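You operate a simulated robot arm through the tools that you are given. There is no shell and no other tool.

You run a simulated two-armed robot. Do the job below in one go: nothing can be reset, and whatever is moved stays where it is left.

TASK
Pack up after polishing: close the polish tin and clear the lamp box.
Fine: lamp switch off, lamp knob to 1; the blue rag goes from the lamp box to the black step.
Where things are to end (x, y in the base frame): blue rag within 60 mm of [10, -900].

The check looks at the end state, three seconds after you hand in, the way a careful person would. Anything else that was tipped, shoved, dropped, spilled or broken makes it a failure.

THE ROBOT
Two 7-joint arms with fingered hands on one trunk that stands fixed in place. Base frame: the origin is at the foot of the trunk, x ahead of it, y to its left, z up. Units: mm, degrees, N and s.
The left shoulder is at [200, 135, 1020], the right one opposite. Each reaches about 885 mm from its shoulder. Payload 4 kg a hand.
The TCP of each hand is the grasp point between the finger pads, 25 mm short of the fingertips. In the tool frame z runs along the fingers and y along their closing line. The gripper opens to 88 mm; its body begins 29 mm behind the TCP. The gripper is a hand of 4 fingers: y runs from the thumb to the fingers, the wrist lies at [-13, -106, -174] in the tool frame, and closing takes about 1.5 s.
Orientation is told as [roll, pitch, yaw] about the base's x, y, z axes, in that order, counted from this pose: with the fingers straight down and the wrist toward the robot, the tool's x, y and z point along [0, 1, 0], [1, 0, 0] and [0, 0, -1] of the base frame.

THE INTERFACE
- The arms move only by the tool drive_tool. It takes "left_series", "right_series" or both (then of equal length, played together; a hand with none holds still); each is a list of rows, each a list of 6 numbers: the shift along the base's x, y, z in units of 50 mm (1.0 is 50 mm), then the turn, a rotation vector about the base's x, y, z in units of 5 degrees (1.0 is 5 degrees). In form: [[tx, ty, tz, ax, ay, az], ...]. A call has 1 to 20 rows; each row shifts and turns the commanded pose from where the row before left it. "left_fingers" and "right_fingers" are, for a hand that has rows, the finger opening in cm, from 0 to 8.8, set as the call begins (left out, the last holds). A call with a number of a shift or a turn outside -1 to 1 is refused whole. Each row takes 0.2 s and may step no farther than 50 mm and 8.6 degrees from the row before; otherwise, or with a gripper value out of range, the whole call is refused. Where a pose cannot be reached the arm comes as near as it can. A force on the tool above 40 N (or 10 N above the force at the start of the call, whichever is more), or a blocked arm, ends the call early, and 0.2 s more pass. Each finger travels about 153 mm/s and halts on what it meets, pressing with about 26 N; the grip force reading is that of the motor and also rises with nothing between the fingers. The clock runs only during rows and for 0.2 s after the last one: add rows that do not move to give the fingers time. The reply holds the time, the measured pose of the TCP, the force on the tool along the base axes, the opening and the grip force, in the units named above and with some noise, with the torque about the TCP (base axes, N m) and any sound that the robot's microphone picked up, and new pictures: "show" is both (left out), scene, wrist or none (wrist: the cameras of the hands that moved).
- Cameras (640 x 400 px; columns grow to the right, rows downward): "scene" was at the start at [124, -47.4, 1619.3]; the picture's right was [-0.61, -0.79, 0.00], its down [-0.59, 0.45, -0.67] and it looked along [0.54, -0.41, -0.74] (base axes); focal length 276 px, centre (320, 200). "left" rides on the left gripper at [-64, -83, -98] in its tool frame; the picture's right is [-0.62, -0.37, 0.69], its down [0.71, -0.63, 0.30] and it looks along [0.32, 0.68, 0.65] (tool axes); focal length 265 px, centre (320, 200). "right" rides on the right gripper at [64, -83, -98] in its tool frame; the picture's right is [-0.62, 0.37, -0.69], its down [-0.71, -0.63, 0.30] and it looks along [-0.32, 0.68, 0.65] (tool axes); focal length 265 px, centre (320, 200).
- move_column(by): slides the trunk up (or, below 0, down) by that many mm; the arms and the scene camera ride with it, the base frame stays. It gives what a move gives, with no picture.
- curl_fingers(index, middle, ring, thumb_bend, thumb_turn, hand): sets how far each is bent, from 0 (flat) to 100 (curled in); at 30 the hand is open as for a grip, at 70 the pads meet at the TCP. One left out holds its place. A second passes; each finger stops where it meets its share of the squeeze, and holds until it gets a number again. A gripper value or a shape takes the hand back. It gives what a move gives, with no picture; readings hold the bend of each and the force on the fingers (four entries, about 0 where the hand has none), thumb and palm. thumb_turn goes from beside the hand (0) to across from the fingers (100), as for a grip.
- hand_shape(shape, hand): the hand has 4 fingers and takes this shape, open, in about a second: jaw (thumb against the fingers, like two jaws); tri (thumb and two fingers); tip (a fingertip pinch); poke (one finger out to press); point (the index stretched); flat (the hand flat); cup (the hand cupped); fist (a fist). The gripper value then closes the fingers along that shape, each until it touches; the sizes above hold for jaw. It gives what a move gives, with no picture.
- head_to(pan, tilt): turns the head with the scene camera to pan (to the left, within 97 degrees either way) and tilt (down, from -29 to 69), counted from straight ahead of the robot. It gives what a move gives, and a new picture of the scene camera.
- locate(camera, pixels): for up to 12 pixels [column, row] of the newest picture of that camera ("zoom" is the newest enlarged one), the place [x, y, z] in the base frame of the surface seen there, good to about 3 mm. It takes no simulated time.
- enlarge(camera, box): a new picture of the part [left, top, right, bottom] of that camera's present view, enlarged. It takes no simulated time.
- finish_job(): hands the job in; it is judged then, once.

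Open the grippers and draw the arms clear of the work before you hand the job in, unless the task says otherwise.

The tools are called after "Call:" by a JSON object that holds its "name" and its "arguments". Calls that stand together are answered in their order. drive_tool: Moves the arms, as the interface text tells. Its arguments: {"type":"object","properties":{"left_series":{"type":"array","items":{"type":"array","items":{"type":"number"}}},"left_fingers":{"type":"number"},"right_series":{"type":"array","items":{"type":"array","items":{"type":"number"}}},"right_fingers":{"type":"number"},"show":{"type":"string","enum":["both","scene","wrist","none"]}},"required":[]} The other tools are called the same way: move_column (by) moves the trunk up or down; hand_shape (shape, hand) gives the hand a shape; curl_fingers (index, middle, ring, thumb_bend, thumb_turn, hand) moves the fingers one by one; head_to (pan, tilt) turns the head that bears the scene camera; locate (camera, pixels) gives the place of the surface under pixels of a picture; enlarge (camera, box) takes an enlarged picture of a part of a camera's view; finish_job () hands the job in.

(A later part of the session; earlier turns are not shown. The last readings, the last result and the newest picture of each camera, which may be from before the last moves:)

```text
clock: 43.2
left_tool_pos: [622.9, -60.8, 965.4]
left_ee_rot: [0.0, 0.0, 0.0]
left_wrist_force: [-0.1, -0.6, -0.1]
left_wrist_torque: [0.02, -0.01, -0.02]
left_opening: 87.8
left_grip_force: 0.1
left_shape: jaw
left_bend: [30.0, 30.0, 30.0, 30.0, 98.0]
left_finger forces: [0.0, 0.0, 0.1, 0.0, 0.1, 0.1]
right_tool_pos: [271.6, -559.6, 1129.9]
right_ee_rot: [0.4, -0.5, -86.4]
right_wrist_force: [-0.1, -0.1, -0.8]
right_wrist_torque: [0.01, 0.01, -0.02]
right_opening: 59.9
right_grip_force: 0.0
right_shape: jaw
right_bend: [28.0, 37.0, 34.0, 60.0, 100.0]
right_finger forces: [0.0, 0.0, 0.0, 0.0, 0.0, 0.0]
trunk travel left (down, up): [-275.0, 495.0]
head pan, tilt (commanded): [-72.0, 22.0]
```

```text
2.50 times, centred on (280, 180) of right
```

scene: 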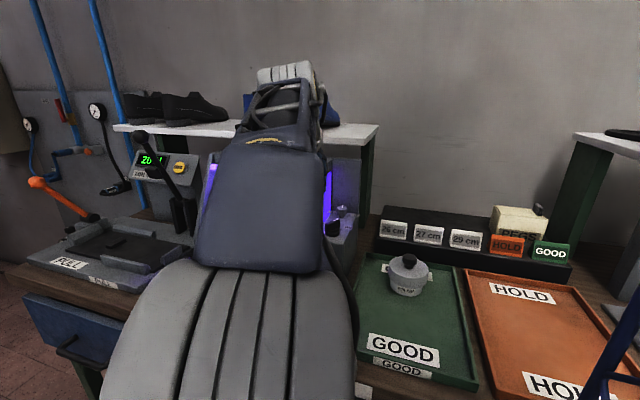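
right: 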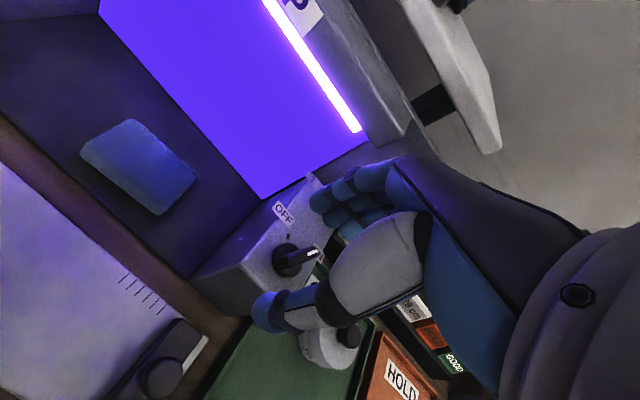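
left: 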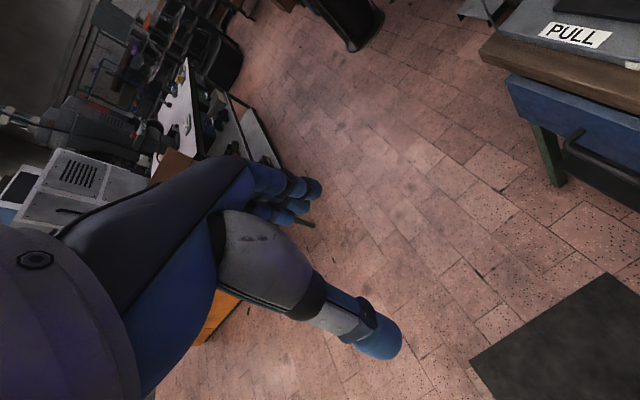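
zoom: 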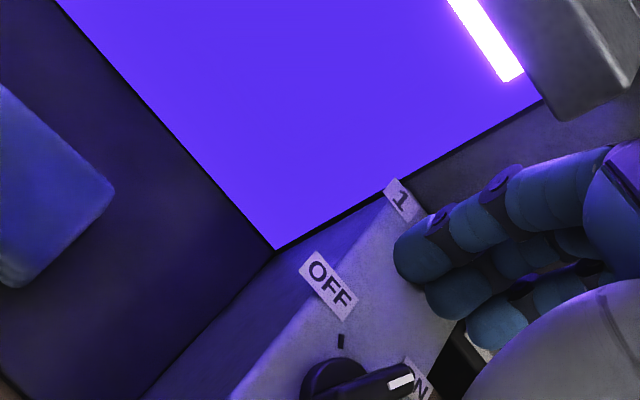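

The OFF tick shows at zoom (341, 341) but fingers hide part of the panel. I'll shift the hand 80 mm toward -x to bring switch and knob into clear view.

Call:
{"name": "drive_tool", "arguments": {"right_series": [[-0.8, 0.1, 0.2, 0, 0, 0], [-0.8, 0.1, 0.2, 0, 0, 0], [0, 0, 0, 0, 0, 0]], "show": "wrist"}}

Call:
{"name": "enlarge", "arguments": {"camera": "right", "box": [180, 120, 340, 240]}}

Call:
{"name": "enlarge", "arguments": {"camera": "scene", "box": [350, 190, 600, 350]}}

```text
clock: 44.0
left_tool_pos: [622.5, -59.6, 964.9]
left_ee_rot: [0.0, 0.0, -0.1]
left_wrist_force: [0.6, 0.4, -0.5]
left_wrist_torque: [0.03, 0.01, 0.02]
left_opening: 87.6
left_grip_force: 0.1
left_shape: jaw
left_bend: [30.0, 30.0, 30.0, 30.0, 98.0]
left_finger forces: [0.0, 0.0, 0.1, 0.1, 0.1, 0.1]
right_tool_pos: [189.2, -549.0, 1151.2]
right_ee_rot: [0.4, -0.5, -86.4]
right_wrist_force: [0.4, 0.0, 0.0]
right_wrist_torque: [-0.03, -0.01, 0.01]
right_opening: 59.7
right_grip_force: 0.1
right_shape: jaw
right_bend: [28.0, 37.0, 34.0, 60.0, 100.0]
right_finger forces: [0.1, 0.1, 0.0, 0.0, 0.0, 0.0]
trunk travel left (down, up): [-275.0, 495.0]
head pan, tilt (commanded): [-72.0, 22.0]
```

right: 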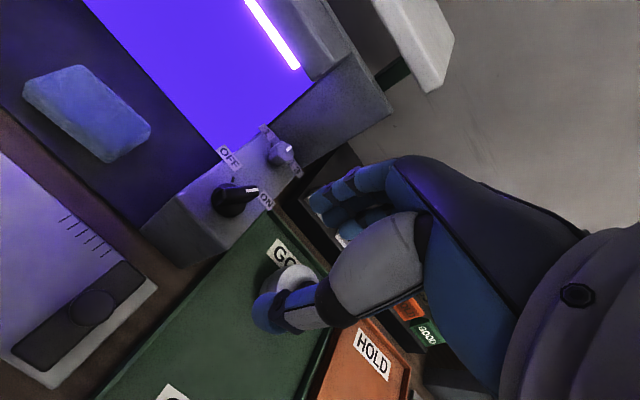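

```text
3.33 times, centred on (260, 180) of right
```

zoom: 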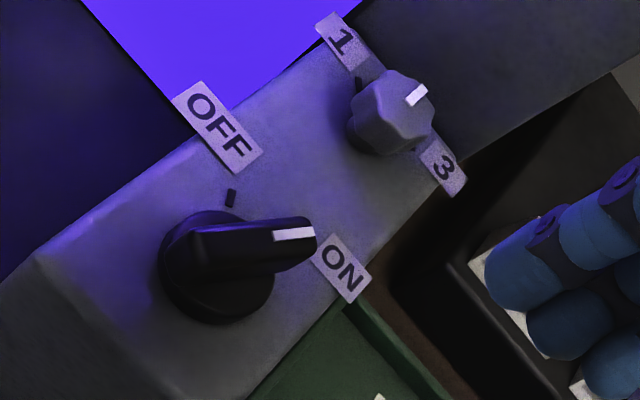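

```text
2.50 times, centred on (475, 270) of scene
```

zoom: 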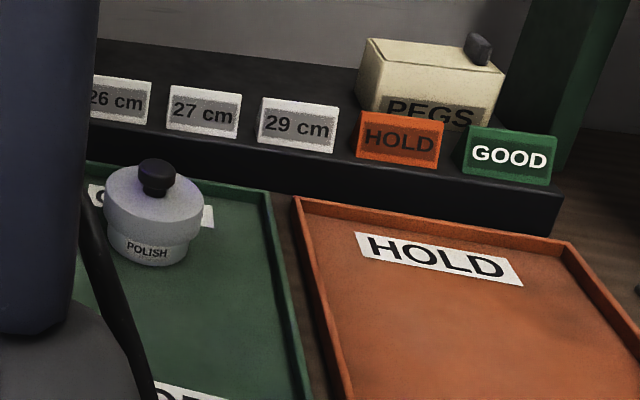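

The tin is neatly closed in the scene zoom, and the wrist zoom shows both ticks, the bar and the knob. I'll take the wrist zoom again and measure them.

Call:
{"name": "enlarge", "arguments": {"camera": "right", "box": [210, 125, 306, 225]}}

```text
4.00 times, centred on (258, 175) of right
```

zoom: 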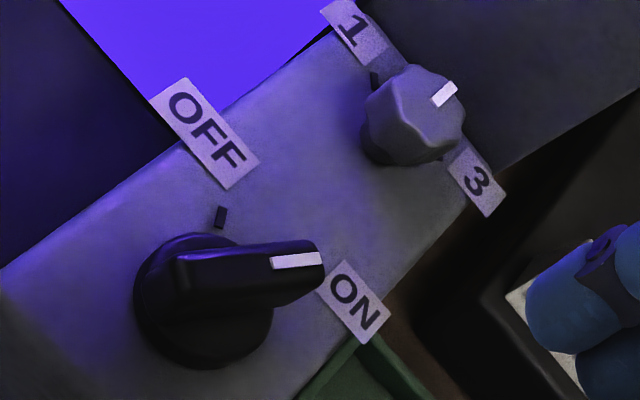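

Call:
{"name": "locate", "arguments": {"camera": "zoom", "pixels": [[221, 210], [218, 224], [274, 262], [320, 258], [185, 260], [180, 285], [155, 290], [200, 360], [265, 320], [325, 275], [210, 235], [140, 310]]}}

Call:
{"name": "locate", "arguments": {"camera": "zoom", "pixels": [[374, 78], [436, 102], [452, 88], [395, 95], [380, 80], [415, 68], [462, 115], [440, 155], [400, 160], [365, 105], [418, 118], [375, 140]]}}

```text
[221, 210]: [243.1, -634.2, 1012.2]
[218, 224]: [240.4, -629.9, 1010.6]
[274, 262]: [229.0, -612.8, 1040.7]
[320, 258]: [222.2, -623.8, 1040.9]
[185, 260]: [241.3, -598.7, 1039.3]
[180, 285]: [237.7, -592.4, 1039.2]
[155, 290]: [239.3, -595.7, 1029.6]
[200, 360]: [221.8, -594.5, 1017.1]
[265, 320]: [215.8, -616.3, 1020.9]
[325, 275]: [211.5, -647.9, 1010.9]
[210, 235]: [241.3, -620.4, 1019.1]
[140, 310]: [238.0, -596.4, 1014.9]
```

```text
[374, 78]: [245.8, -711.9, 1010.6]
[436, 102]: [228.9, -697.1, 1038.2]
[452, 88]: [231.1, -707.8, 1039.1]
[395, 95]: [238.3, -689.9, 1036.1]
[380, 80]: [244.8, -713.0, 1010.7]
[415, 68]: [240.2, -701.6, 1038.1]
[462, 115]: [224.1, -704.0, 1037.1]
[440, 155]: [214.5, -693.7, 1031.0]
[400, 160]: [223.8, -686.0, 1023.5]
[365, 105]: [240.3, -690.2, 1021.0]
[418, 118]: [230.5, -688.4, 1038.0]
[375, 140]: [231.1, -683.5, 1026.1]
```

The switch centre is about (229, -609) with ticks at ±28° (OFF toward +x), and the bar points ~31° to ON. I'll enlarge the knob more to fix its centre and radius.

Call:
{"name": "enlarge", "arguments": {"camera": "right", "box": [255, 120, 311, 180]}}

```text
6.67 times, centred on (283, 150) of right
```

zoom: 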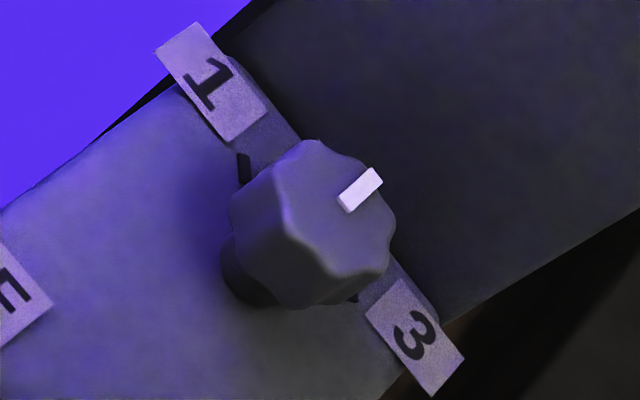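

Call:
{"name": "locate", "arguments": {"camera": "zoom", "pixels": [[300, 150], [335, 150], [390, 215], [380, 265], [345, 270], [300, 235], [287, 195], [340, 205], [376, 175], [335, 215], [245, 165], [355, 298]]}}

Call:
{"name": "locate", "arguments": {"camera": "zoom", "pixels": [[235, 265], [250, 295], [300, 285], [260, 215], [240, 230], [235, 100], [415, 335], [430, 120], [560, 150], [300, 350], [180, 200], [205, 85]]}}

```text
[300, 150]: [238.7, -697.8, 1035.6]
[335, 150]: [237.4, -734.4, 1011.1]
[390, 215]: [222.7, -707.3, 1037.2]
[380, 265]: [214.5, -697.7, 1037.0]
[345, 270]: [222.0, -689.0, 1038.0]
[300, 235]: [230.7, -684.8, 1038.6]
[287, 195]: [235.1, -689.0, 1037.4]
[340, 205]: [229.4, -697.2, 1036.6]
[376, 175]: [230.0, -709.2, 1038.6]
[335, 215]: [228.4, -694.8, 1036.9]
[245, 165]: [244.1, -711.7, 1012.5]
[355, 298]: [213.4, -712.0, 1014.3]
```

```text
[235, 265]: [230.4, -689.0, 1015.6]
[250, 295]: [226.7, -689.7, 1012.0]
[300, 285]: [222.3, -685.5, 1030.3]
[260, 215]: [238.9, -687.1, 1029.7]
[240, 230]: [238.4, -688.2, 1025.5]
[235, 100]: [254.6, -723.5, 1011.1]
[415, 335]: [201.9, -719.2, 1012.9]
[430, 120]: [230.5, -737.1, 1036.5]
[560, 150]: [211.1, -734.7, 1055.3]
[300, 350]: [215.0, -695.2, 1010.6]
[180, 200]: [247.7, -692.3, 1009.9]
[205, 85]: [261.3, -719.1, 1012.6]
```

The knob centre is ≈(229.5, -697), r≈12, with ticks at ±45° (1 toward +x), so it needs +45° about z; the switch needs about +60°. I'll bring the hand above the switch, yawing to -31° so the fingers will straddle the bar.

Call:
{"name": "drive_tool", "arguments": {"right_series": [[0.073, -0.109, -0.04, 0, 0, 1], [0.073, -0.109, -0.04, 0, 0, 1], [0.073, -0.109, -0.04, 0, 0, 1], [0.073, -0.109, -0.04, 0, 0, 1], [0.073, -0.109, -0.04, 0, 0, 1], [0.073, -0.109, -0.04, 0, 0, 1], [0.073, -0.109, -0.04, 0, 0, 1], [0.073, -0.109, -0.04, 0, 0, 1], [0.073, -0.109, -0.04, 0, 0, 1], [0.073, -0.109, -0.04, 0, 0, 1], [0.07, -0.11, -0.04, 0, 0, 1], [0, 0, 0, 0, 0, 0]], "show": "both"}}

```text
clock: 46.6
left_tool_pos: [622.1, -61.0, 965.2]
left_ee_rot: [0.0, 0.0, -0.1]
left_wrist_force: [0.0, 0.7, 0.3]
left_wrist_torque: [0.0, 0.0, -0.01]
left_opening: 87.7
left_grip_force: 0.0
left_shape: jaw
left_bend: [30.0, 30.0, 30.0, 30.0, 98.0]
left_finger forces: [0.0, 0.1, 0.0, 0.0, 0.0, 0.1]
right_tool_pos: [228.9, -612.2, 1129.3]
right_ee_rot: [0.2, -0.4, -31.4]
right_wrist_force: [-0.4, 0.5, -0.3]
right_wrist_torque: [-0.01, -0.03, -0.03]
right_opening: 59.6
right_grip_force: 0.1
right_shape: jaw
right_bend: [28.0, 37.0, 34.0, 60.0, 100.0]
right_finger forces: [0.0, 0.1, 0.0, 0.1, 0.1, 0.0]
trunk travel left (down, up): [-275.0, 495.0]
head pan, tilt (commanded): [-72.0, 22.0]
```

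scene: 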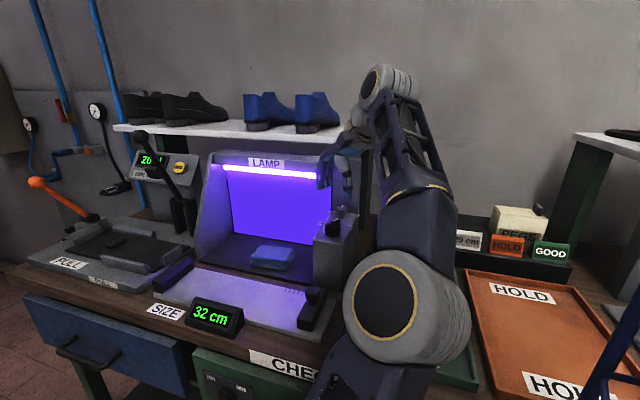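
right: 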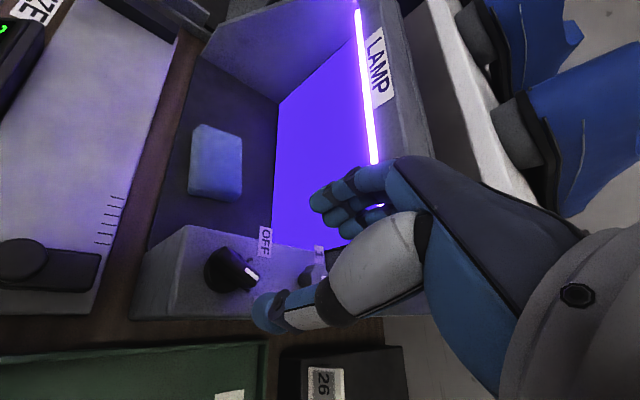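

The hand is above the switch and the elbow (405, 310) is well away from the mast. Before gripping, I'll rehearse the +60° yaw here at height to be sure the arm can follow it.

Call:
{"name": "drive_tool", "arguments": {"right_series": [[0, 0, 0, 0, 0, 1], [0, 0, 0, 0, 0, 1], [0, 0, 0, 0, 0, 1], [0, 0, 0, 0, 0, 1], [0, 0, 0, 0, 0, 1], [0, 0, 0, 0, 0, 1], [0, 0, 0, 0, 0, 1], [0, 0, 0, 0, 0, 1], [0, 0, 0, 0, 0, 1], [0, 0, 0, 0, 0, 1], [0, 0, 0, 0, 0, 1], [0, 0, 0, 0, 0, 1], [0, 0, 0, 0, 0, 0]], "show": "both"}}

```text
clock: 49.4
left_tool_pos: [623.5, -60.9, 964.6]
left_ee_rot: [0.1, 0.0, 0.0]
left_wrist_force: [-1.1, -0.7, -0.4]
left_wrist_torque: [0.01, -0.03, 0.01]
left_opening: 87.7
left_grip_force: 0.0
left_shape: jaw
left_bend: [30.0, 30.0, 30.0, 30.0, 98.0]
left_finger forces: [0.1, 0.1, 0.0, 0.0, 0.0, 0.0]
right_tool_pos: [250.8, -571.7, 1067.6]
right_ee_rot: [0.2, -0.4, 28.6]
right_wrist_force: [0.8, -0.4, -0.5]
right_wrist_torque: [0.01, 0.01, -0.05]
right_opening: 59.8
right_grip_force: 0.0
right_shape: jaw
right_bend: [28.0, 38.0, 34.0, 60.0, 100.0]
right_finger forces: [0.0, 0.0, 0.0, 0.0, 0.0, 0.1]
right hand out of reach, approached as far as the arm can: row 5, 6, 7, 8, 9, 10, 11, 12
trunk travel left (down, up): [-275.0, 495.0]
head pan, tilt (commanded): [-72.0, 22.0]
```

scene: 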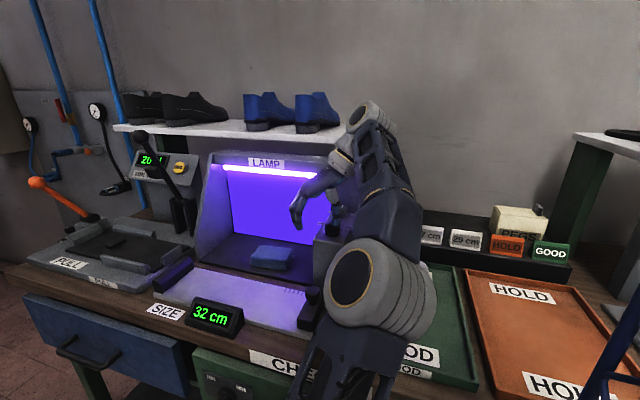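
right: 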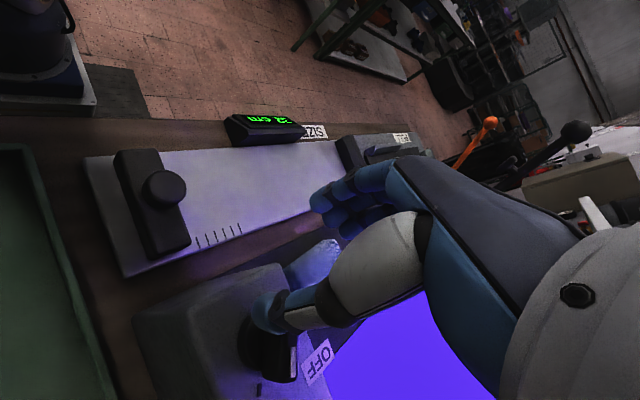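

The rehearsal ran out of reach because the shoulder is too low for this. I'll raise the trunk by 150 mm, with the hand rising clear above the panel.

Call:
{"name": "move_column", "arguments": {"by": 150}}

Call:
{"name": "drive_tool", "arguments": {"right_series": [[-0.1, -0.2, -0.3, 0, 0, 0], [-0.1, -0.2, -0.4, 0, 0, 0], [-0.1, -0.2, -0.4, 0, 0, 0], [-0.1, -0.14, -0.4, 0, 0, 0], [0, 0, 0, 0, 0, 0]], "show": "both"}}

```text
clock: 51.1
left_tool_pos: [623.3, -60.1, 1114.3]
left_ee_rot: [0.0, 0.0, 0.0]
left_wrist_force: [-0.2, -0.5, -0.1]
left_wrist_torque: [-0.03, 0.01, 0.02]
left_opening: 87.6
left_grip_force: 0.0
left_shape: jaw
left_bend: [30.0, 30.0, 30.0, 30.0, 98.0]
left_finger forces: [0.1, 0.0, 0.1, 0.0, 0.0, 0.0]
right_tool_pos: [251.5, -571.5, 1218.0]
right_ee_rot: [0.3, -0.4, 28.5]
right_wrist_force: [-0.7, 0.0, -0.8]
right_wrist_torque: [0.01, -0.03, -0.01]
right_opening: 59.5
right_grip_force: 0.0
right_shape: jaw
right_bend: [28.0, 38.0, 34.0, 60.0, 100.0]
right_finger forces: [0.0, 0.0, 0.1, 0.0, 0.0, 0.0]
trunk travel left (down, up): [-425.0, 345.0]
head pan, tilt (commanded): [-72.0, 22.0]
```

```text
clock: 52.3
left_tool_pos: [622.9, -60.9, 1115.3]
left_ee_rot: [-0.1, 0.0, -0.1]
left_wrist_force: [0.7, -0.9, -0.9]
left_wrist_torque: [0.01, -0.03, 0.03]
left_opening: 87.7
left_grip_force: 0.0
left_shape: jaw
left_bend: [30.0, 30.0, 30.0, 30.0, 98.0]
left_finger forces: [0.1, 0.0, 0.0, 0.0, 0.1, 0.0]
right_tool_pos: [230.4, -609.1, 1141.8]
right_ee_rot: [0.3, -0.4, 28.5]
right_wrist_force: [0.3, -0.3, 0.1]
right_wrist_torque: [-0.02, 0.0, 0.0]
right_opening: 59.7
right_grip_force: 0.0
right_shape: jaw
right_bend: [28.0, 38.0, 34.0, 60.0, 100.0]
right_finger forces: [0.0, 0.0, 0.0, 0.1, 0.1, 0.0]
trunk travel left (down, up): [-425.0, 345.0]
head pan, tilt (commanded): [-72.0, 22.0]
```

scene: 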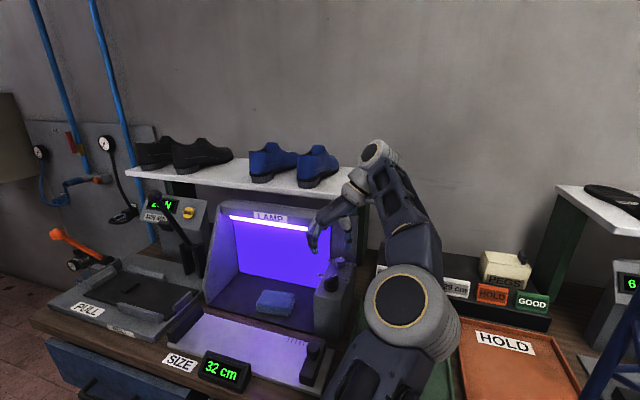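
right: 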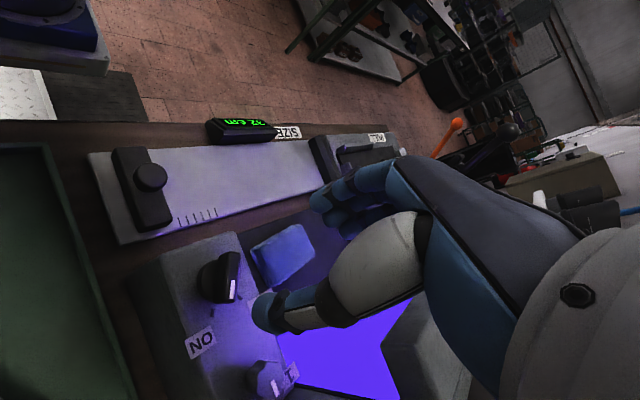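

With the trunk higher this yaw is reached at (230, -609, 1142). I'll rotate back to -31° so the fingers line up with the bar.

Call:
{"name": "drive_tool", "arguments": {"right_series": [[0, 0, 0, 0, 0, -1], [0, 0, 0, 0, 0, -1], [0, 0, 0, 0, 0, -1], [0, 0, 0, 0, 0, -1], [0, 0, 0, 0, 0, -1], [0, 0, 0, 0, 0, -1], [0, 0, 0, 0, 0, -1], [0, 0, 0, 0, 0, -1], [0, 0, 0, 0, 0, -1], [0, 0, 0, 0, 0, -1], [0, 0, 0, 0, 0, -1], [0, 0, 0, 0, 0, -1], [0, 0, 0, 0, 0, 0]], "show": "both"}}

Call:
{"name": "enlarge", "arguments": {"camera": "right", "box": [180, 180, 400, 340]}}

```text
clock: 55.1
left_tool_pos: [624.3, -61.0, 1113.6]
left_ee_rot: [-0.1, 0.1, -0.1]
left_wrist_force: [-0.3, 0.5, 0.8]
left_wrist_torque: [0.02, -0.02, 0.0]
left_opening: 87.5
left_grip_force: 0.0
left_shape: jaw
left_bend: [30.0, 30.0, 30.0, 30.0, 98.0]
left_finger forces: [0.0, 0.0, 0.0, 0.0, 0.0, 0.0]
right_tool_pos: [233.7, -607.5, 1143.4]
right_ee_rot: [0.3, -0.3, -31.6]
right_wrist_force: [-0.1, 0.8, 0.1]
right_wrist_torque: [0.01, 0.0, 0.02]
right_opening: 59.8
right_grip_force: 0.0
right_shape: jaw
right_bend: [28.0, 38.0, 34.0, 60.0, 100.0]
right_finger forces: [0.0, 0.1, 0.0, 0.1, 0.0, 0.0]
trunk travel left (down, up): [-425.0, 345.0]
head pan, tilt (commanded): [-72.0, 22.0]
```

scene: 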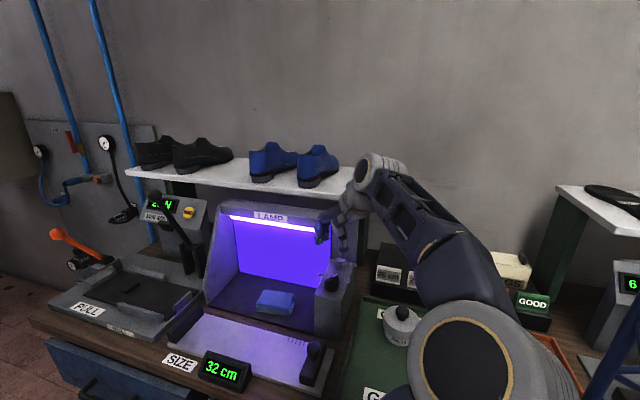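
right: 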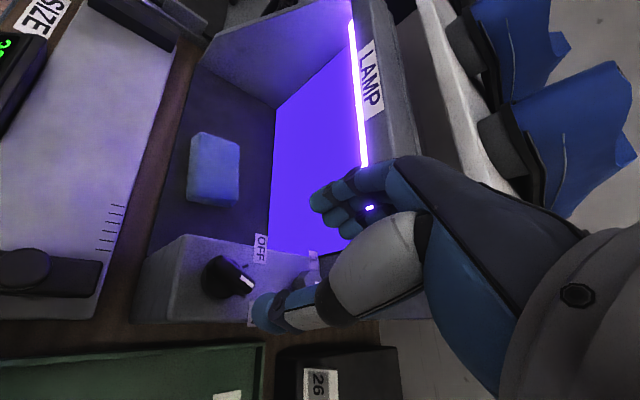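

```text
2.50 times, centred on (290, 260) of right
```

zoom: 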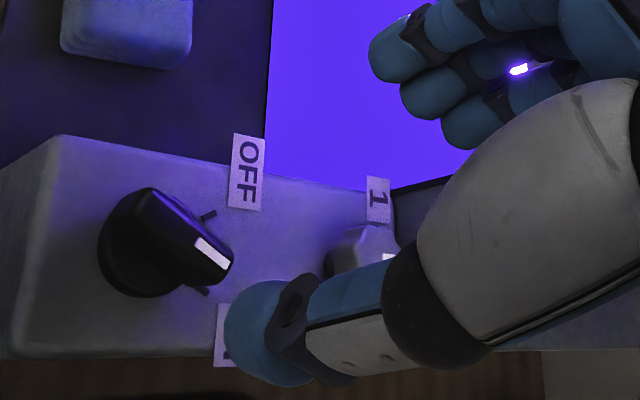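

The bar lies between where thumb and fingers will come down. I'll lower 60 mm first and check alignment.

Call:
{"name": "drive_tool", "arguments": {"right_series": [[-0.02, -0.01, -0.4, 0, 0, 0], [-0.02, -0.01, -0.4, 0, 0, 0], [0, 0, -0.4, 0, 0, 0], [0, 0, 0, 0, 0, 0], [0, 0, 0, 0, 0, 0]], "show": "both"}}

Call:
{"name": "enlarge", "arguments": {"camera": "right", "box": [180, 180, 400, 340]}}

Call:
{"name": "enlarge", "arguments": {"camera": "scene", "box": [260, 180, 400, 320]}}

```text
clock: 56.3
left_tool_pos: [631.3, -60.4, 1109.9]
left_ee_rot: [0.0, 0.5, -0.1]
left_wrist_force: [0.1, -0.7, 0.3]
left_wrist_torque: [0.0, 0.04, -0.03]
left_opening: 87.8
left_grip_force: 0.1
left_shape: jaw
left_bend: [30.0, 30.0, 30.0, 30.0, 98.0]
left_finger forces: [0.1, 0.0, 0.1, 0.0, 0.0, 0.0]
right_tool_pos: [245.8, -605.9, 1086.3]
right_ee_rot: [-1.6, 0.9, -30.8]
right_wrist_force: [0.1, -0.2, 0.5]
right_wrist_torque: [0.0, -0.01, 0.02]
right_opening: 59.6
right_grip_force: 0.1
right_shape: jaw
right_bend: [28.0, 38.0, 34.0, 60.0, 100.0]
right_finger forces: [0.0, 0.1, 0.0, 0.0, 0.0, 0.0]
trunk travel left (down, up): [-425.0, 345.0]
head pan, tilt (commanded): [-72.0, 22.0]
```

scene: 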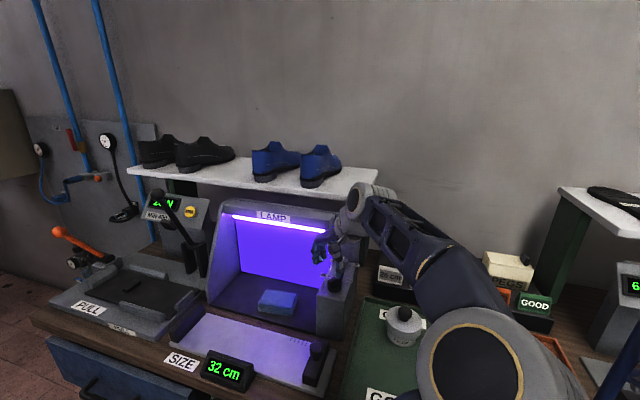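
right: 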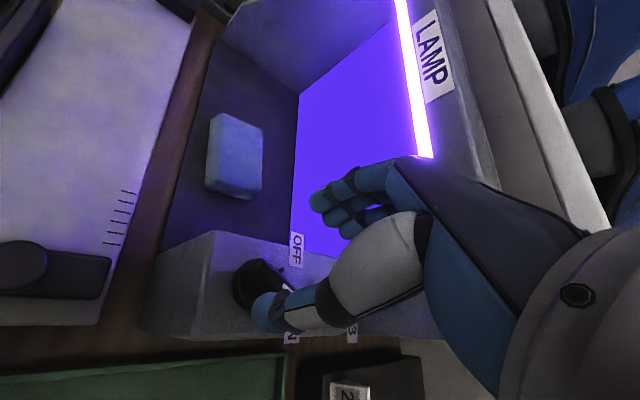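

```text
2.50 times, centred on (290, 260) of right
```

zoom: 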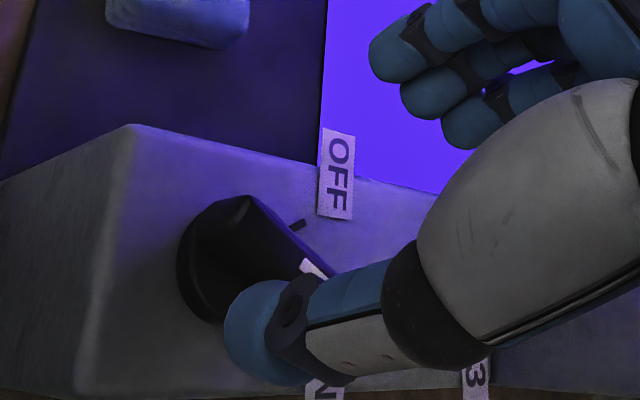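

```text
2.86 times, centred on (330, 250) of scene
```

zoom: 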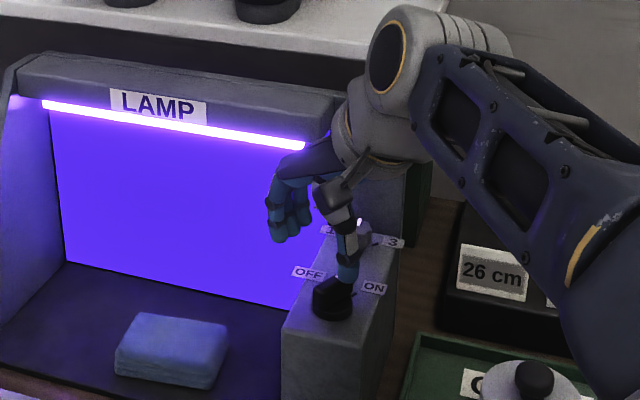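

The elbow is touching the mast again in this posture (left hand shifted, TCP off by 16 mm), so gripping the bar at this yaw is not good. I'll lift and yaw back to -86°, where the elbow is free, and push the bar with one finger instead.

Call:
{"name": "drive_tool", "arguments": {"right_series": [[-0.1, 0.2, 0.8, 0, 0, -0.5], [-0.1, 0.2, 0.8, 0, 0, -1], [0, 0.2, 0.4, 0, 0, -1], [0, 0.2, 0, 0, 0, -1], [0, 0.2, 0, 0, 0, -1], [0, 0.2, 0, 0, 0, -1], [0, 0, 0, 0, 0, -1], [0, 0, 0, 0, 0, -1], [0, 0, 0, 0, 0, -1], [0, 0, 0, 0, 0, -1], [0, 0, 0, 0, 0, -1], [0, 0, 0, 0, 0, -0.5], [0, 0, 0, 0, 0, 0]], "show": "scene"}}

Call:
{"name": "hand_shape", "arguments": {"shape": "poke", "hand": "right"}}

```text
clock: 59.1
left_tool_pos: [623.0, -60.9, 1114.8]
left_ee_rot: [0.1, 0.0, -0.1]
left_wrist_force: [-0.2, -0.4, -0.7]
left_wrist_torque: [0.01, 0.0, -0.01]
left_opening: 87.4
left_grip_force: 0.1
left_shape: jaw
left_bend: [30.0, 30.0, 30.0, 30.0, 98.0]
left_finger forces: [0.1, 0.0, 0.0, 0.1, 0.1, 0.0]
right_tool_pos: [219.1, -549.6, 1181.8]
right_ee_rot: [0.2, -0.4, -86.5]
right_wrist_force: [-0.2, -0.4, 0.2]
right_wrist_torque: [0.01, 0.01, 0.01]
right_opening: 59.6
right_grip_force: 0.0
right_shape: jaw
right_bend: [28.0, 38.0, 34.0, 59.0, 100.0]
right_finger forces: [0.1, 0.1, 0.1, 0.1, 0.1, 0.0]
trunk travel left (down, up): [-425.0, 345.0]
head pan, tilt (commanded): [-72.0, 22.0]
```

scene: 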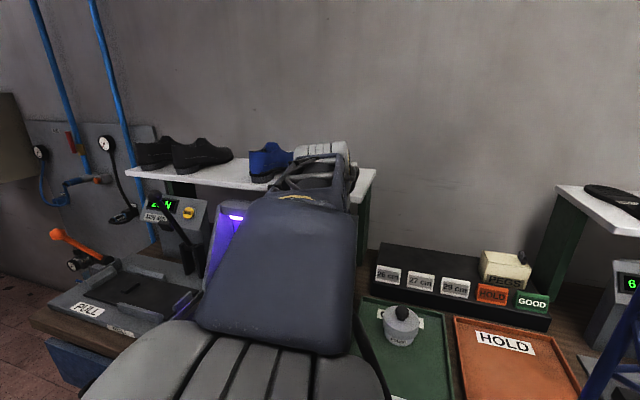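

```text
clock: 60.0
left_tool_pos: [623.0, -60.2, 1115.0]
left_ee_rot: [-0.1, 0.0, -0.1]
left_wrist_force: [0.0, 0.1, 0.5]
left_wrist_torque: [-0.02, -0.03, 0.02]
left_opening: 87.7
left_grip_force: 0.1
left_shape: jaw
left_bend: [30.0, 30.0, 30.0, 30.0, 98.0]
left_finger forces: [0.0, 0.0, 0.1, 0.0, 0.0, 0.1]
right_tool_pos: [219.2, -548.8, 1182.7]
right_ee_rot: [0.3, -0.4, -86.4]
right_wrist_force: [1.0, 0.2, -0.2]
right_wrist_torque: [-0.03, -0.04, 0.01]
right_opening: 0.0
right_grip_force: 0.0
right_shape: poke
right_bend: [70.0, 70.0, 99.0, 100.0, 100.0]
right_finger forces: [0.0, 0.0, 0.1, 0.0, 0.0, 0.0]
trunk travel left (down, up): [-425.0, 345.0]
head pan, tilt (commanded): [-72.0, 22.0]
```

Poke shape is taken; I'll look at the hand in the wrist camera to see which finger stands out.

Call:
{"name": "drive_tool", "arguments": {"right_series": [[0, 0, 0, 0, 0, 0]], "show": "wrist"}}

Call:
{"name": "enlarge", "arguments": {"camera": "right", "box": [180, 100, 460, 340]}}

```text
clock: 60.4
left_tool_pos: [623.0, -61.3, 1114.3]
left_ee_rot: [0.0, 0.0, -0.1]
left_wrist_force: [0.3, -0.6, -0.2]
left_wrist_torque: [0.01, 0.03, -0.01]
left_opening: 87.8
left_grip_force: 0.1
left_shape: jaw
left_bend: [30.0, 30.0, 30.0, 30.0, 98.0]
left_finger forces: [0.0, 0.0, 0.0, 0.0, 0.0, 0.0]
right_tool_pos: [218.8, -548.4, 1183.3]
right_ee_rot: [0.3, -0.5, -86.5]
right_wrist_force: [-0.2, 0.0, -0.6]
right_wrist_torque: [-0.03, -0.03, 0.02]
right_opening: 0.0
right_grip_force: 0.0
right_shape: poke
right_bend: [70.0, 70.0, 99.0, 100.0, 100.0]
right_finger forces: [0.0, 0.1, 0.0, 0.1, 0.0, 0.0]
trunk travel left (down, up): [-425.0, 345.0]
head pan, tilt (commanded): [-72.0, 22.0]
```

right: 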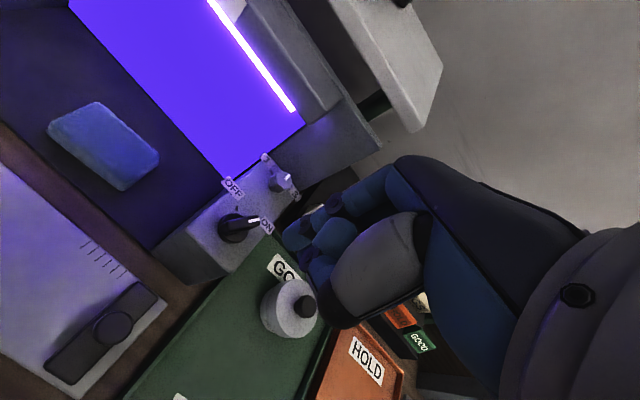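

```text
1.67 times, centred on (320, 220) of right
```

zoom: 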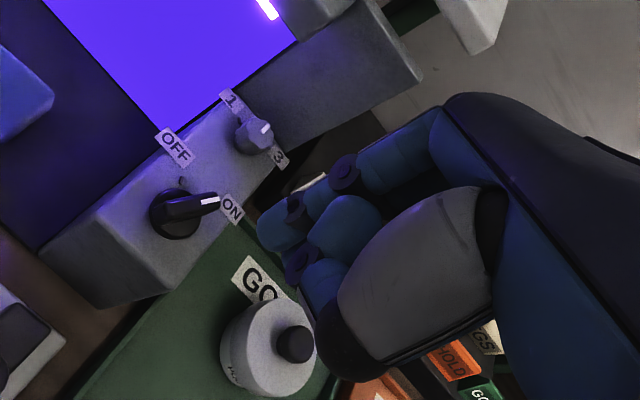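

In poke the index and middle stay together. I'll make a single-finger probe instead: index at 35, the other fingers and thumb curled away.

Call:
{"name": "curl_fingers", "arguments": {"hand": "right", "index": 40, "middle": 100, "ring": 100, "thumb_bend": 100}}

Call:
{"name": "enlarge", "arguments": {"camera": "right", "box": [180, 100, 460, 340]}}

```text
clock: 61.4
left_tool_pos: [622.5, -60.8, 1114.1]
left_ee_rot: [0.0, -0.1, -0.2]
left_wrist_force: [-0.3, 1.2, -0.4]
left_wrist_torque: [0.01, 0.0, -0.04]
left_opening: 87.6
left_grip_force: 0.1
left_shape: jaw
left_bend: [30.0, 30.0, 30.0, 30.0, 98.0]
left_finger forces: [0.0, 0.1, 0.0, 0.0, 0.0, 0.0]
right_tool_pos: [220.0, -548.7, 1183.1]
right_ee_rot: [0.4, -0.5, -86.4]
right_wrist_force: [-0.6, -0.5, 0.5]
right_wrist_torque: [0.01, 0.0, -0.01]
right_opening: 19.1
right_grip_force: 0.0
right_shape: fingers
right_bend: [33.0, 100.0, 100.0, 100.0, 100.0]
right_finger forces: [0.0, 0.1, 0.0, 0.1, 0.0, 0.0]
trunk travel left (down, up): [-425.0, 345.0]
head pan, tilt (commanded): [-72.0, 22.0]
```

```text
1.67 times, centred on (320, 220) of right
```

zoom: 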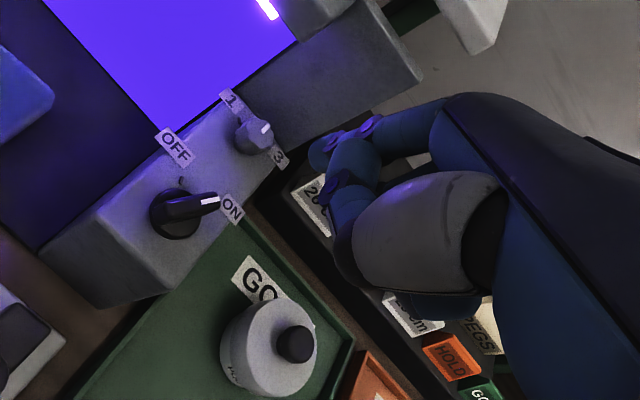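

The index reaches to zoom (315, 152). I'll locate its tip and the curled fingers to know the probe position.

Call:
{"name": "locate", "arguments": {"camera": "zoom", "pixels": [[313, 155], [318, 165], [330, 145], [372, 127], [400, 120], [345, 200], [355, 160], [345, 260], [375, 285], [415, 200], [440, 300], [320, 148]]}}

```text
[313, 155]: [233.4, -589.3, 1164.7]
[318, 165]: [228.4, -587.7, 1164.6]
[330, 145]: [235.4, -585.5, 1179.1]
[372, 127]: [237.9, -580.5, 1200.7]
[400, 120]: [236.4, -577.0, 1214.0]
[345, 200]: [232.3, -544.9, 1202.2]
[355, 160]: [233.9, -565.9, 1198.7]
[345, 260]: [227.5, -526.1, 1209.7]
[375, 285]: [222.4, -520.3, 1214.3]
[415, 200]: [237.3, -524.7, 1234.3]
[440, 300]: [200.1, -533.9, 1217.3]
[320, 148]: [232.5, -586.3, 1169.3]
```

The index tip is about (+10, -45, -25) from the TCP and reaches ~40 mm below the other fingers. I'll go to the +x side of the bar's near end: shift +36 mm in x and descend to TCP z≈1095 to check the aim.

Call:
{"name": "drive_tool", "arguments": {"right_series": [[0.36, 0, -0.2, 0, 0, 0], [0.36, 0, -0.4, 0, 0, 0], [0, 0, -0.5, 0, 0, 0], [0, 0, -0.6, 0, 0, 0], [0, 0, 0, 0, 0, 0], [0, 0, 0, 0, 0, 0]], "show": "wrist"}}

Call:
{"name": "enlarge", "arguments": {"camera": "right", "box": [200, 100, 400, 260]}}

```text
clock: 62.8
left_tool_pos: [622.8, -60.4, 1114.7]
left_ee_rot: [0.0, 0.1, -0.1]
left_wrist_force: [-0.4, -0.9, 0.9]
left_wrist_torque: [0.03, 0.01, 0.0]
left_opening: 87.8
left_grip_force: 0.0
left_shape: jaw
left_bend: [30.0, 30.0, 30.0, 30.0, 98.0]
left_finger forces: [0.0, 0.1, 0.0, 0.1, 0.0, 0.1]
right_tool_pos: [255.1, -547.3, 1097.1]
right_ee_rot: [0.4, -0.4, -86.6]
right_wrist_force: [0.0, -0.2, 0.1]
right_wrist_torque: [0.02, 0.01, 0.0]
right_opening: 19.3
right_grip_force: 0.0
right_shape: fingers
right_bend: [33.0, 100.0, 100.0, 100.0, 100.0]
right_finger forces: [0.1, 0.0, 0.0, 0.0, 0.1, 0.0]
trunk travel left (down, up): [-425.0, 345.0]
head pan, tilt (commanded): [-72.0, 22.0]
```

right: 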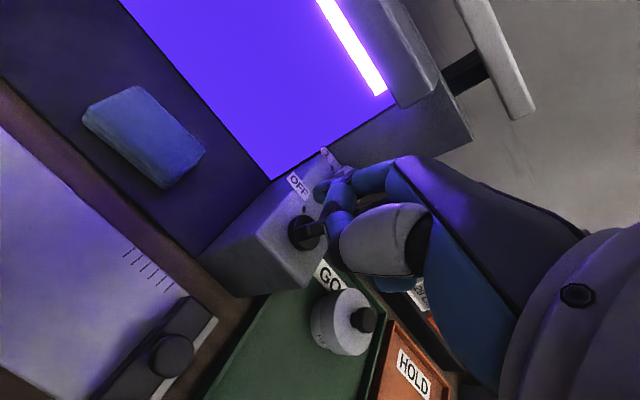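

```text
2.50 times, centred on (300, 180) of right
```

zoom: 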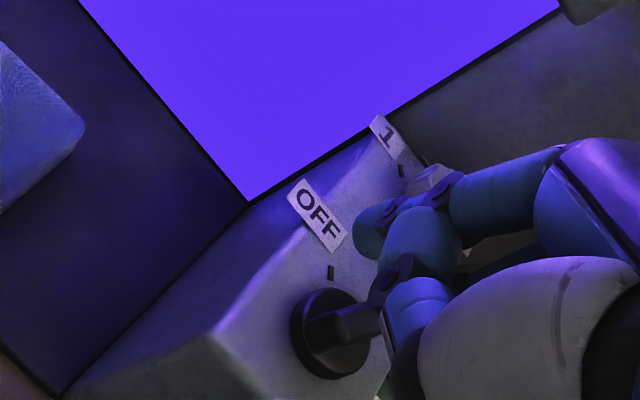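

I'll locate the index tip (zoom (368, 240)) in relation to the bar's near end (zoom (305, 335)).

Call:
{"name": "locate", "arguments": {"camera": "zoom", "pixels": [[358, 235], [368, 255], [362, 215], [380, 205], [305, 335], [315, 300], [345, 320], [375, 310], [410, 250], [400, 310]]}}

```text
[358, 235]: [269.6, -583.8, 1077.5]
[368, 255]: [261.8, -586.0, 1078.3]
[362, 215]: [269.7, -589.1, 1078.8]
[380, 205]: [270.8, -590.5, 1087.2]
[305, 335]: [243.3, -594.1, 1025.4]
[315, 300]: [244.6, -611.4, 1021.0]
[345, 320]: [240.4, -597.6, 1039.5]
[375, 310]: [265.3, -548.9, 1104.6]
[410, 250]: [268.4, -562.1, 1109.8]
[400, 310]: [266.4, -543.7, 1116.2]
```

The finger centre is ≈(262, -592), to the +x side of the bar's near end (≈(240, -596)). I'll descend 52 mm so its tip is just above the panel beside the bar.

Call:
{"name": "drive_tool", "arguments": {"right_series": [[0, 0, -0.3, 0, 0, 0], [0, 0, -0.3, 0, 0, 0], [0, 0, -0.2, 0, 0, 0], [0, 0, -0.14, 0, 0, 0], [0, 0, -0.1, 0, 0, 0], [0, 0, 0, 0, 0, 0]], "show": "both"}}

Call:
{"name": "enlarge", "arguments": {"camera": "right", "box": [220, 120, 420, 280]}}

```text
clock: 64.2
left_tool_pos: [622.1, -59.6, 1115.6]
left_ee_rot: [0.0, 0.0, -0.1]
left_wrist_force: [0.7, 0.3, -1.0]
left_wrist_torque: [-0.01, 0.01, -0.01]
left_opening: 87.4
left_grip_force: 0.1
left_shape: jaw
left_bend: [30.0, 30.0, 30.0, 30.0, 98.0]
left_finger forces: [0.0, 0.0, 0.0, 0.0, 0.1, 0.0]
right_tool_pos: [255.3, -548.4, 1045.7]
right_ee_rot: [0.4, -0.4, -86.5]
right_wrist_force: [-0.1, 0.2, 0.2]
right_wrist_torque: [0.01, -0.05, 0.01]
right_opening: 19.4
right_grip_force: 0.1
right_shape: fingers
right_bend: [33.0, 100.0, 100.0, 100.0, 100.0]
right_finger forces: [0.0, 0.1, 0.1, 0.1, 0.1, 0.1]
trunk travel left (down, up): [-425.0, 345.0]
head pan, tilt (commanded): [-72.0, 22.0]
```

scene: 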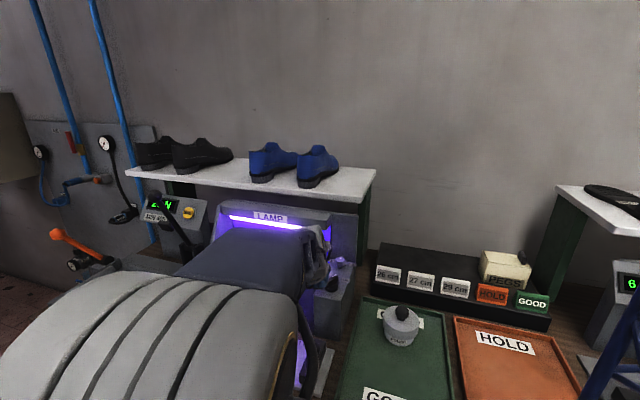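
right: 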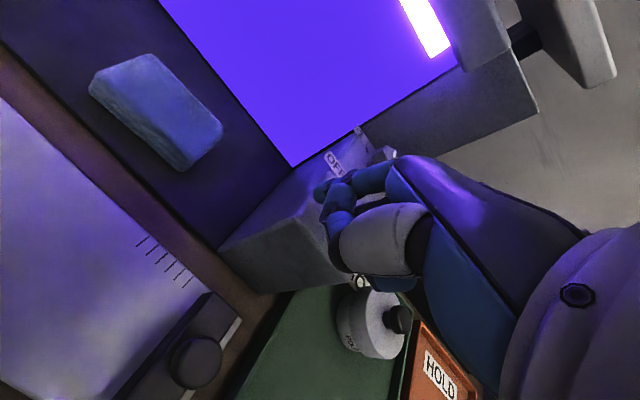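

```text
2.50 times, centred on (320, 200) of right
```

zoom: 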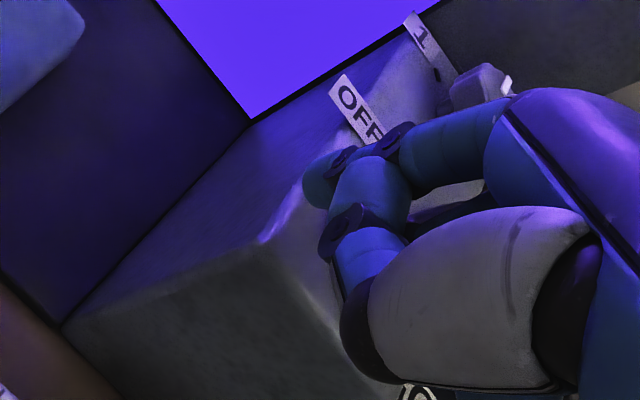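

The finger is down beside the bar with no contact. I'll push toward -x in 2.5 mm steps, 25 mm in all, with the force guard on.

Call:
{"name": "drive_tool", "arguments": {"right_series": [[-0.05, 0, 0, 0, 0, 0], [-0.05, 0, 0, 0, 0, 0], [-0.05, 0, 0, 0, 0, 0], [-0.05, 0, 0, 0, 0, 0], [-0.05, 0, 0, 0, 0, 0], [-0.05, 0, 0, 0, 0, 0], [-0.05, 0, 0, 0, 0, 0], [-0.05, 0, 0, 0, 0, 0], [-0.05, 0, 0, 0, 0, 0], [-0.05, 0, 0, 0, 0, 0], [0, 0, 0, 0, 0, 0]], "show": "both"}}

Call:
{"name": "enlarge", "arguments": {"camera": "right", "box": [220, 120, 420, 280]}}

```text
clock: 66.6
left_tool_pos: [623.1, -61.0, 1114.7]
left_ee_rot: [0.0, -0.1, 0.0]
left_wrist_force: [-0.2, 0.8, -1.1]
left_wrist_torque: [0.0, 0.02, 0.02]
left_opening: 87.9
left_grip_force: 0.0
left_shape: jaw
left_bend: [30.0, 30.0, 30.0, 30.0, 98.0]
left_finger forces: [0.0, 0.0, 0.0, 0.0, 0.1, 0.1]
right_tool_pos: [231.1, -548.9, 1047.1]
right_ee_rot: [0.3, -0.4, -86.4]
right_wrist_force: [8.2, 7.5, 5.0]
right_wrist_torque: [-0.09, -0.22, 0.45]
right_opening: 18.4
right_grip_force: 7.4
right_shape: fingers
right_bend: [36.0, 100.0, 100.0, 99.0, 100.0]
right_finger forces: [14.9, 0.0, 0.0, 0.0, 0.0, 0.0]
trunk travel left (down, up): [-425.0, 345.0]
head pan, tilt (commanded): [-72.0, 22.0]
```

scene: 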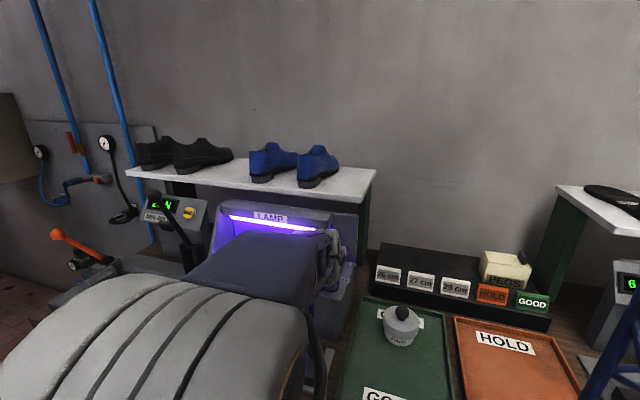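
right: 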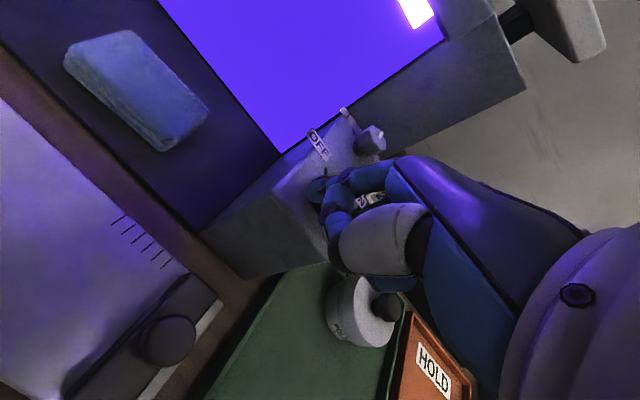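

```text
2.50 times, centred on (320, 200) of right
```

zoom: 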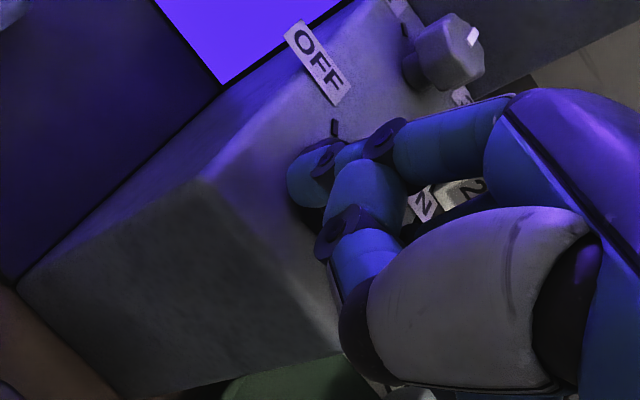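

There is contact (8 N in x, 15 N at the finger) and the lamp is still lit. I'll push a further 8 mm in small steps.

Call:
{"name": "drive_tool", "arguments": {"right_series": [[-0.04, 0, 0, 0, 0, 0], [-0.04, 0, 0, 0, 0, 0], [-0.04, 0, 0, 0, 0, 0], [-0.04, 0, 0, 0, 0, 0], [0, 0, 0, 0, 0, 0]], "show": "wrist"}}

Call:
{"name": "enlarge", "arguments": {"camera": "right", "box": [220, 120, 420, 280]}}

```text
clock: 67.8
left_tool_pos: [623.6, -60.0, 1114.3]
left_ee_rot: [0.1, -0.1, -0.1]
left_wrist_force: [0.1, 0.4, 0.0]
left_wrist_torque: [0.02, 0.01, -0.01]
left_opening: 87.9
left_grip_force: 0.0
left_shape: jaw
left_bend: [30.0, 30.0, 30.0, 30.0, 98.0]
left_finger forces: [0.0, 0.0, 0.1, 0.0, 0.0, 0.0]
right_tool_pos: [221.9, -549.2, 1045.5]
right_ee_rot: [0.3, -0.5, -86.5]
right_wrist_force: [1.1, 0.5, -0.9]
right_wrist_torque: [0.06, -0.04, 0.06]
right_opening: 17.8
right_grip_force: 0.6
right_shape: fingers
right_bend: [36.0, 100.0, 100.0, 99.0, 100.0]
right_finger forces: [1.4, 0.0, 0.0, 0.1, 0.0, 0.0]
trunk travel left (down, up): [-425.0, 345.0]
head pan, tilt (commanded): [-72.0, 22.0]
```

right: 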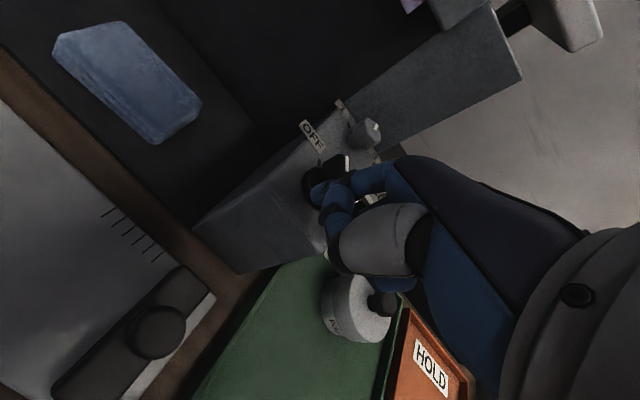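

```text
2.50 times, centred on (320, 200) of right
```

zoom: 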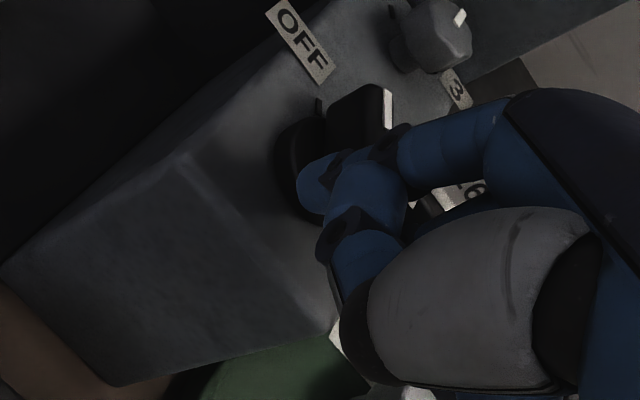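

The lamp went dark: the switch flipped past its middle. I'll push gently a bit more to bring it fully to the OFF stop.

Call:
{"name": "drive_tool", "arguments": {"right_series": [[-0.04, 0, 0, 0, 0, 0], [-0.04, 0, 0, 0, 0, 0], [-0.04, 0, 0, 0, 0, 0], [0, 0, 0, 0, 0, 0]], "show": "none"}}

```text
clock: 68.8
left_tool_pos: [623.4, -61.0, 1114.6]
left_ee_rot: [0.0, 0.0, -0.1]
left_wrist_force: [0.2, -0.5, -0.2]
left_wrist_torque: [-0.02, 0.0, -0.03]
left_opening: 87.6
left_grip_force: 0.0
left_shape: jaw
left_bend: [30.0, 30.0, 30.0, 30.0, 98.0]
left_finger forces: [0.1, 0.0, 0.0, 0.0, 0.0, 0.1]
right_tool_pos: [217.2, -548.9, 1045.4]
right_ee_rot: [0.3, -0.4, -86.4]
right_wrist_force: [10.3, 1.9, 1.8]
right_wrist_torque: [-0.03, -0.19, 0.49]
right_opening: 18.5
right_grip_force: 4.0
right_shape: fingers
right_bend: [35.0, 100.0, 100.0, 99.0, 100.0]
right_finger forces: [8.2, 0.0, 0.0, 0.0, 0.1, 0.0]
trunk travel left (down, up): [-425.0, 345.0]
head pan, tilt (commanded): [-72.0, 22.0]
```

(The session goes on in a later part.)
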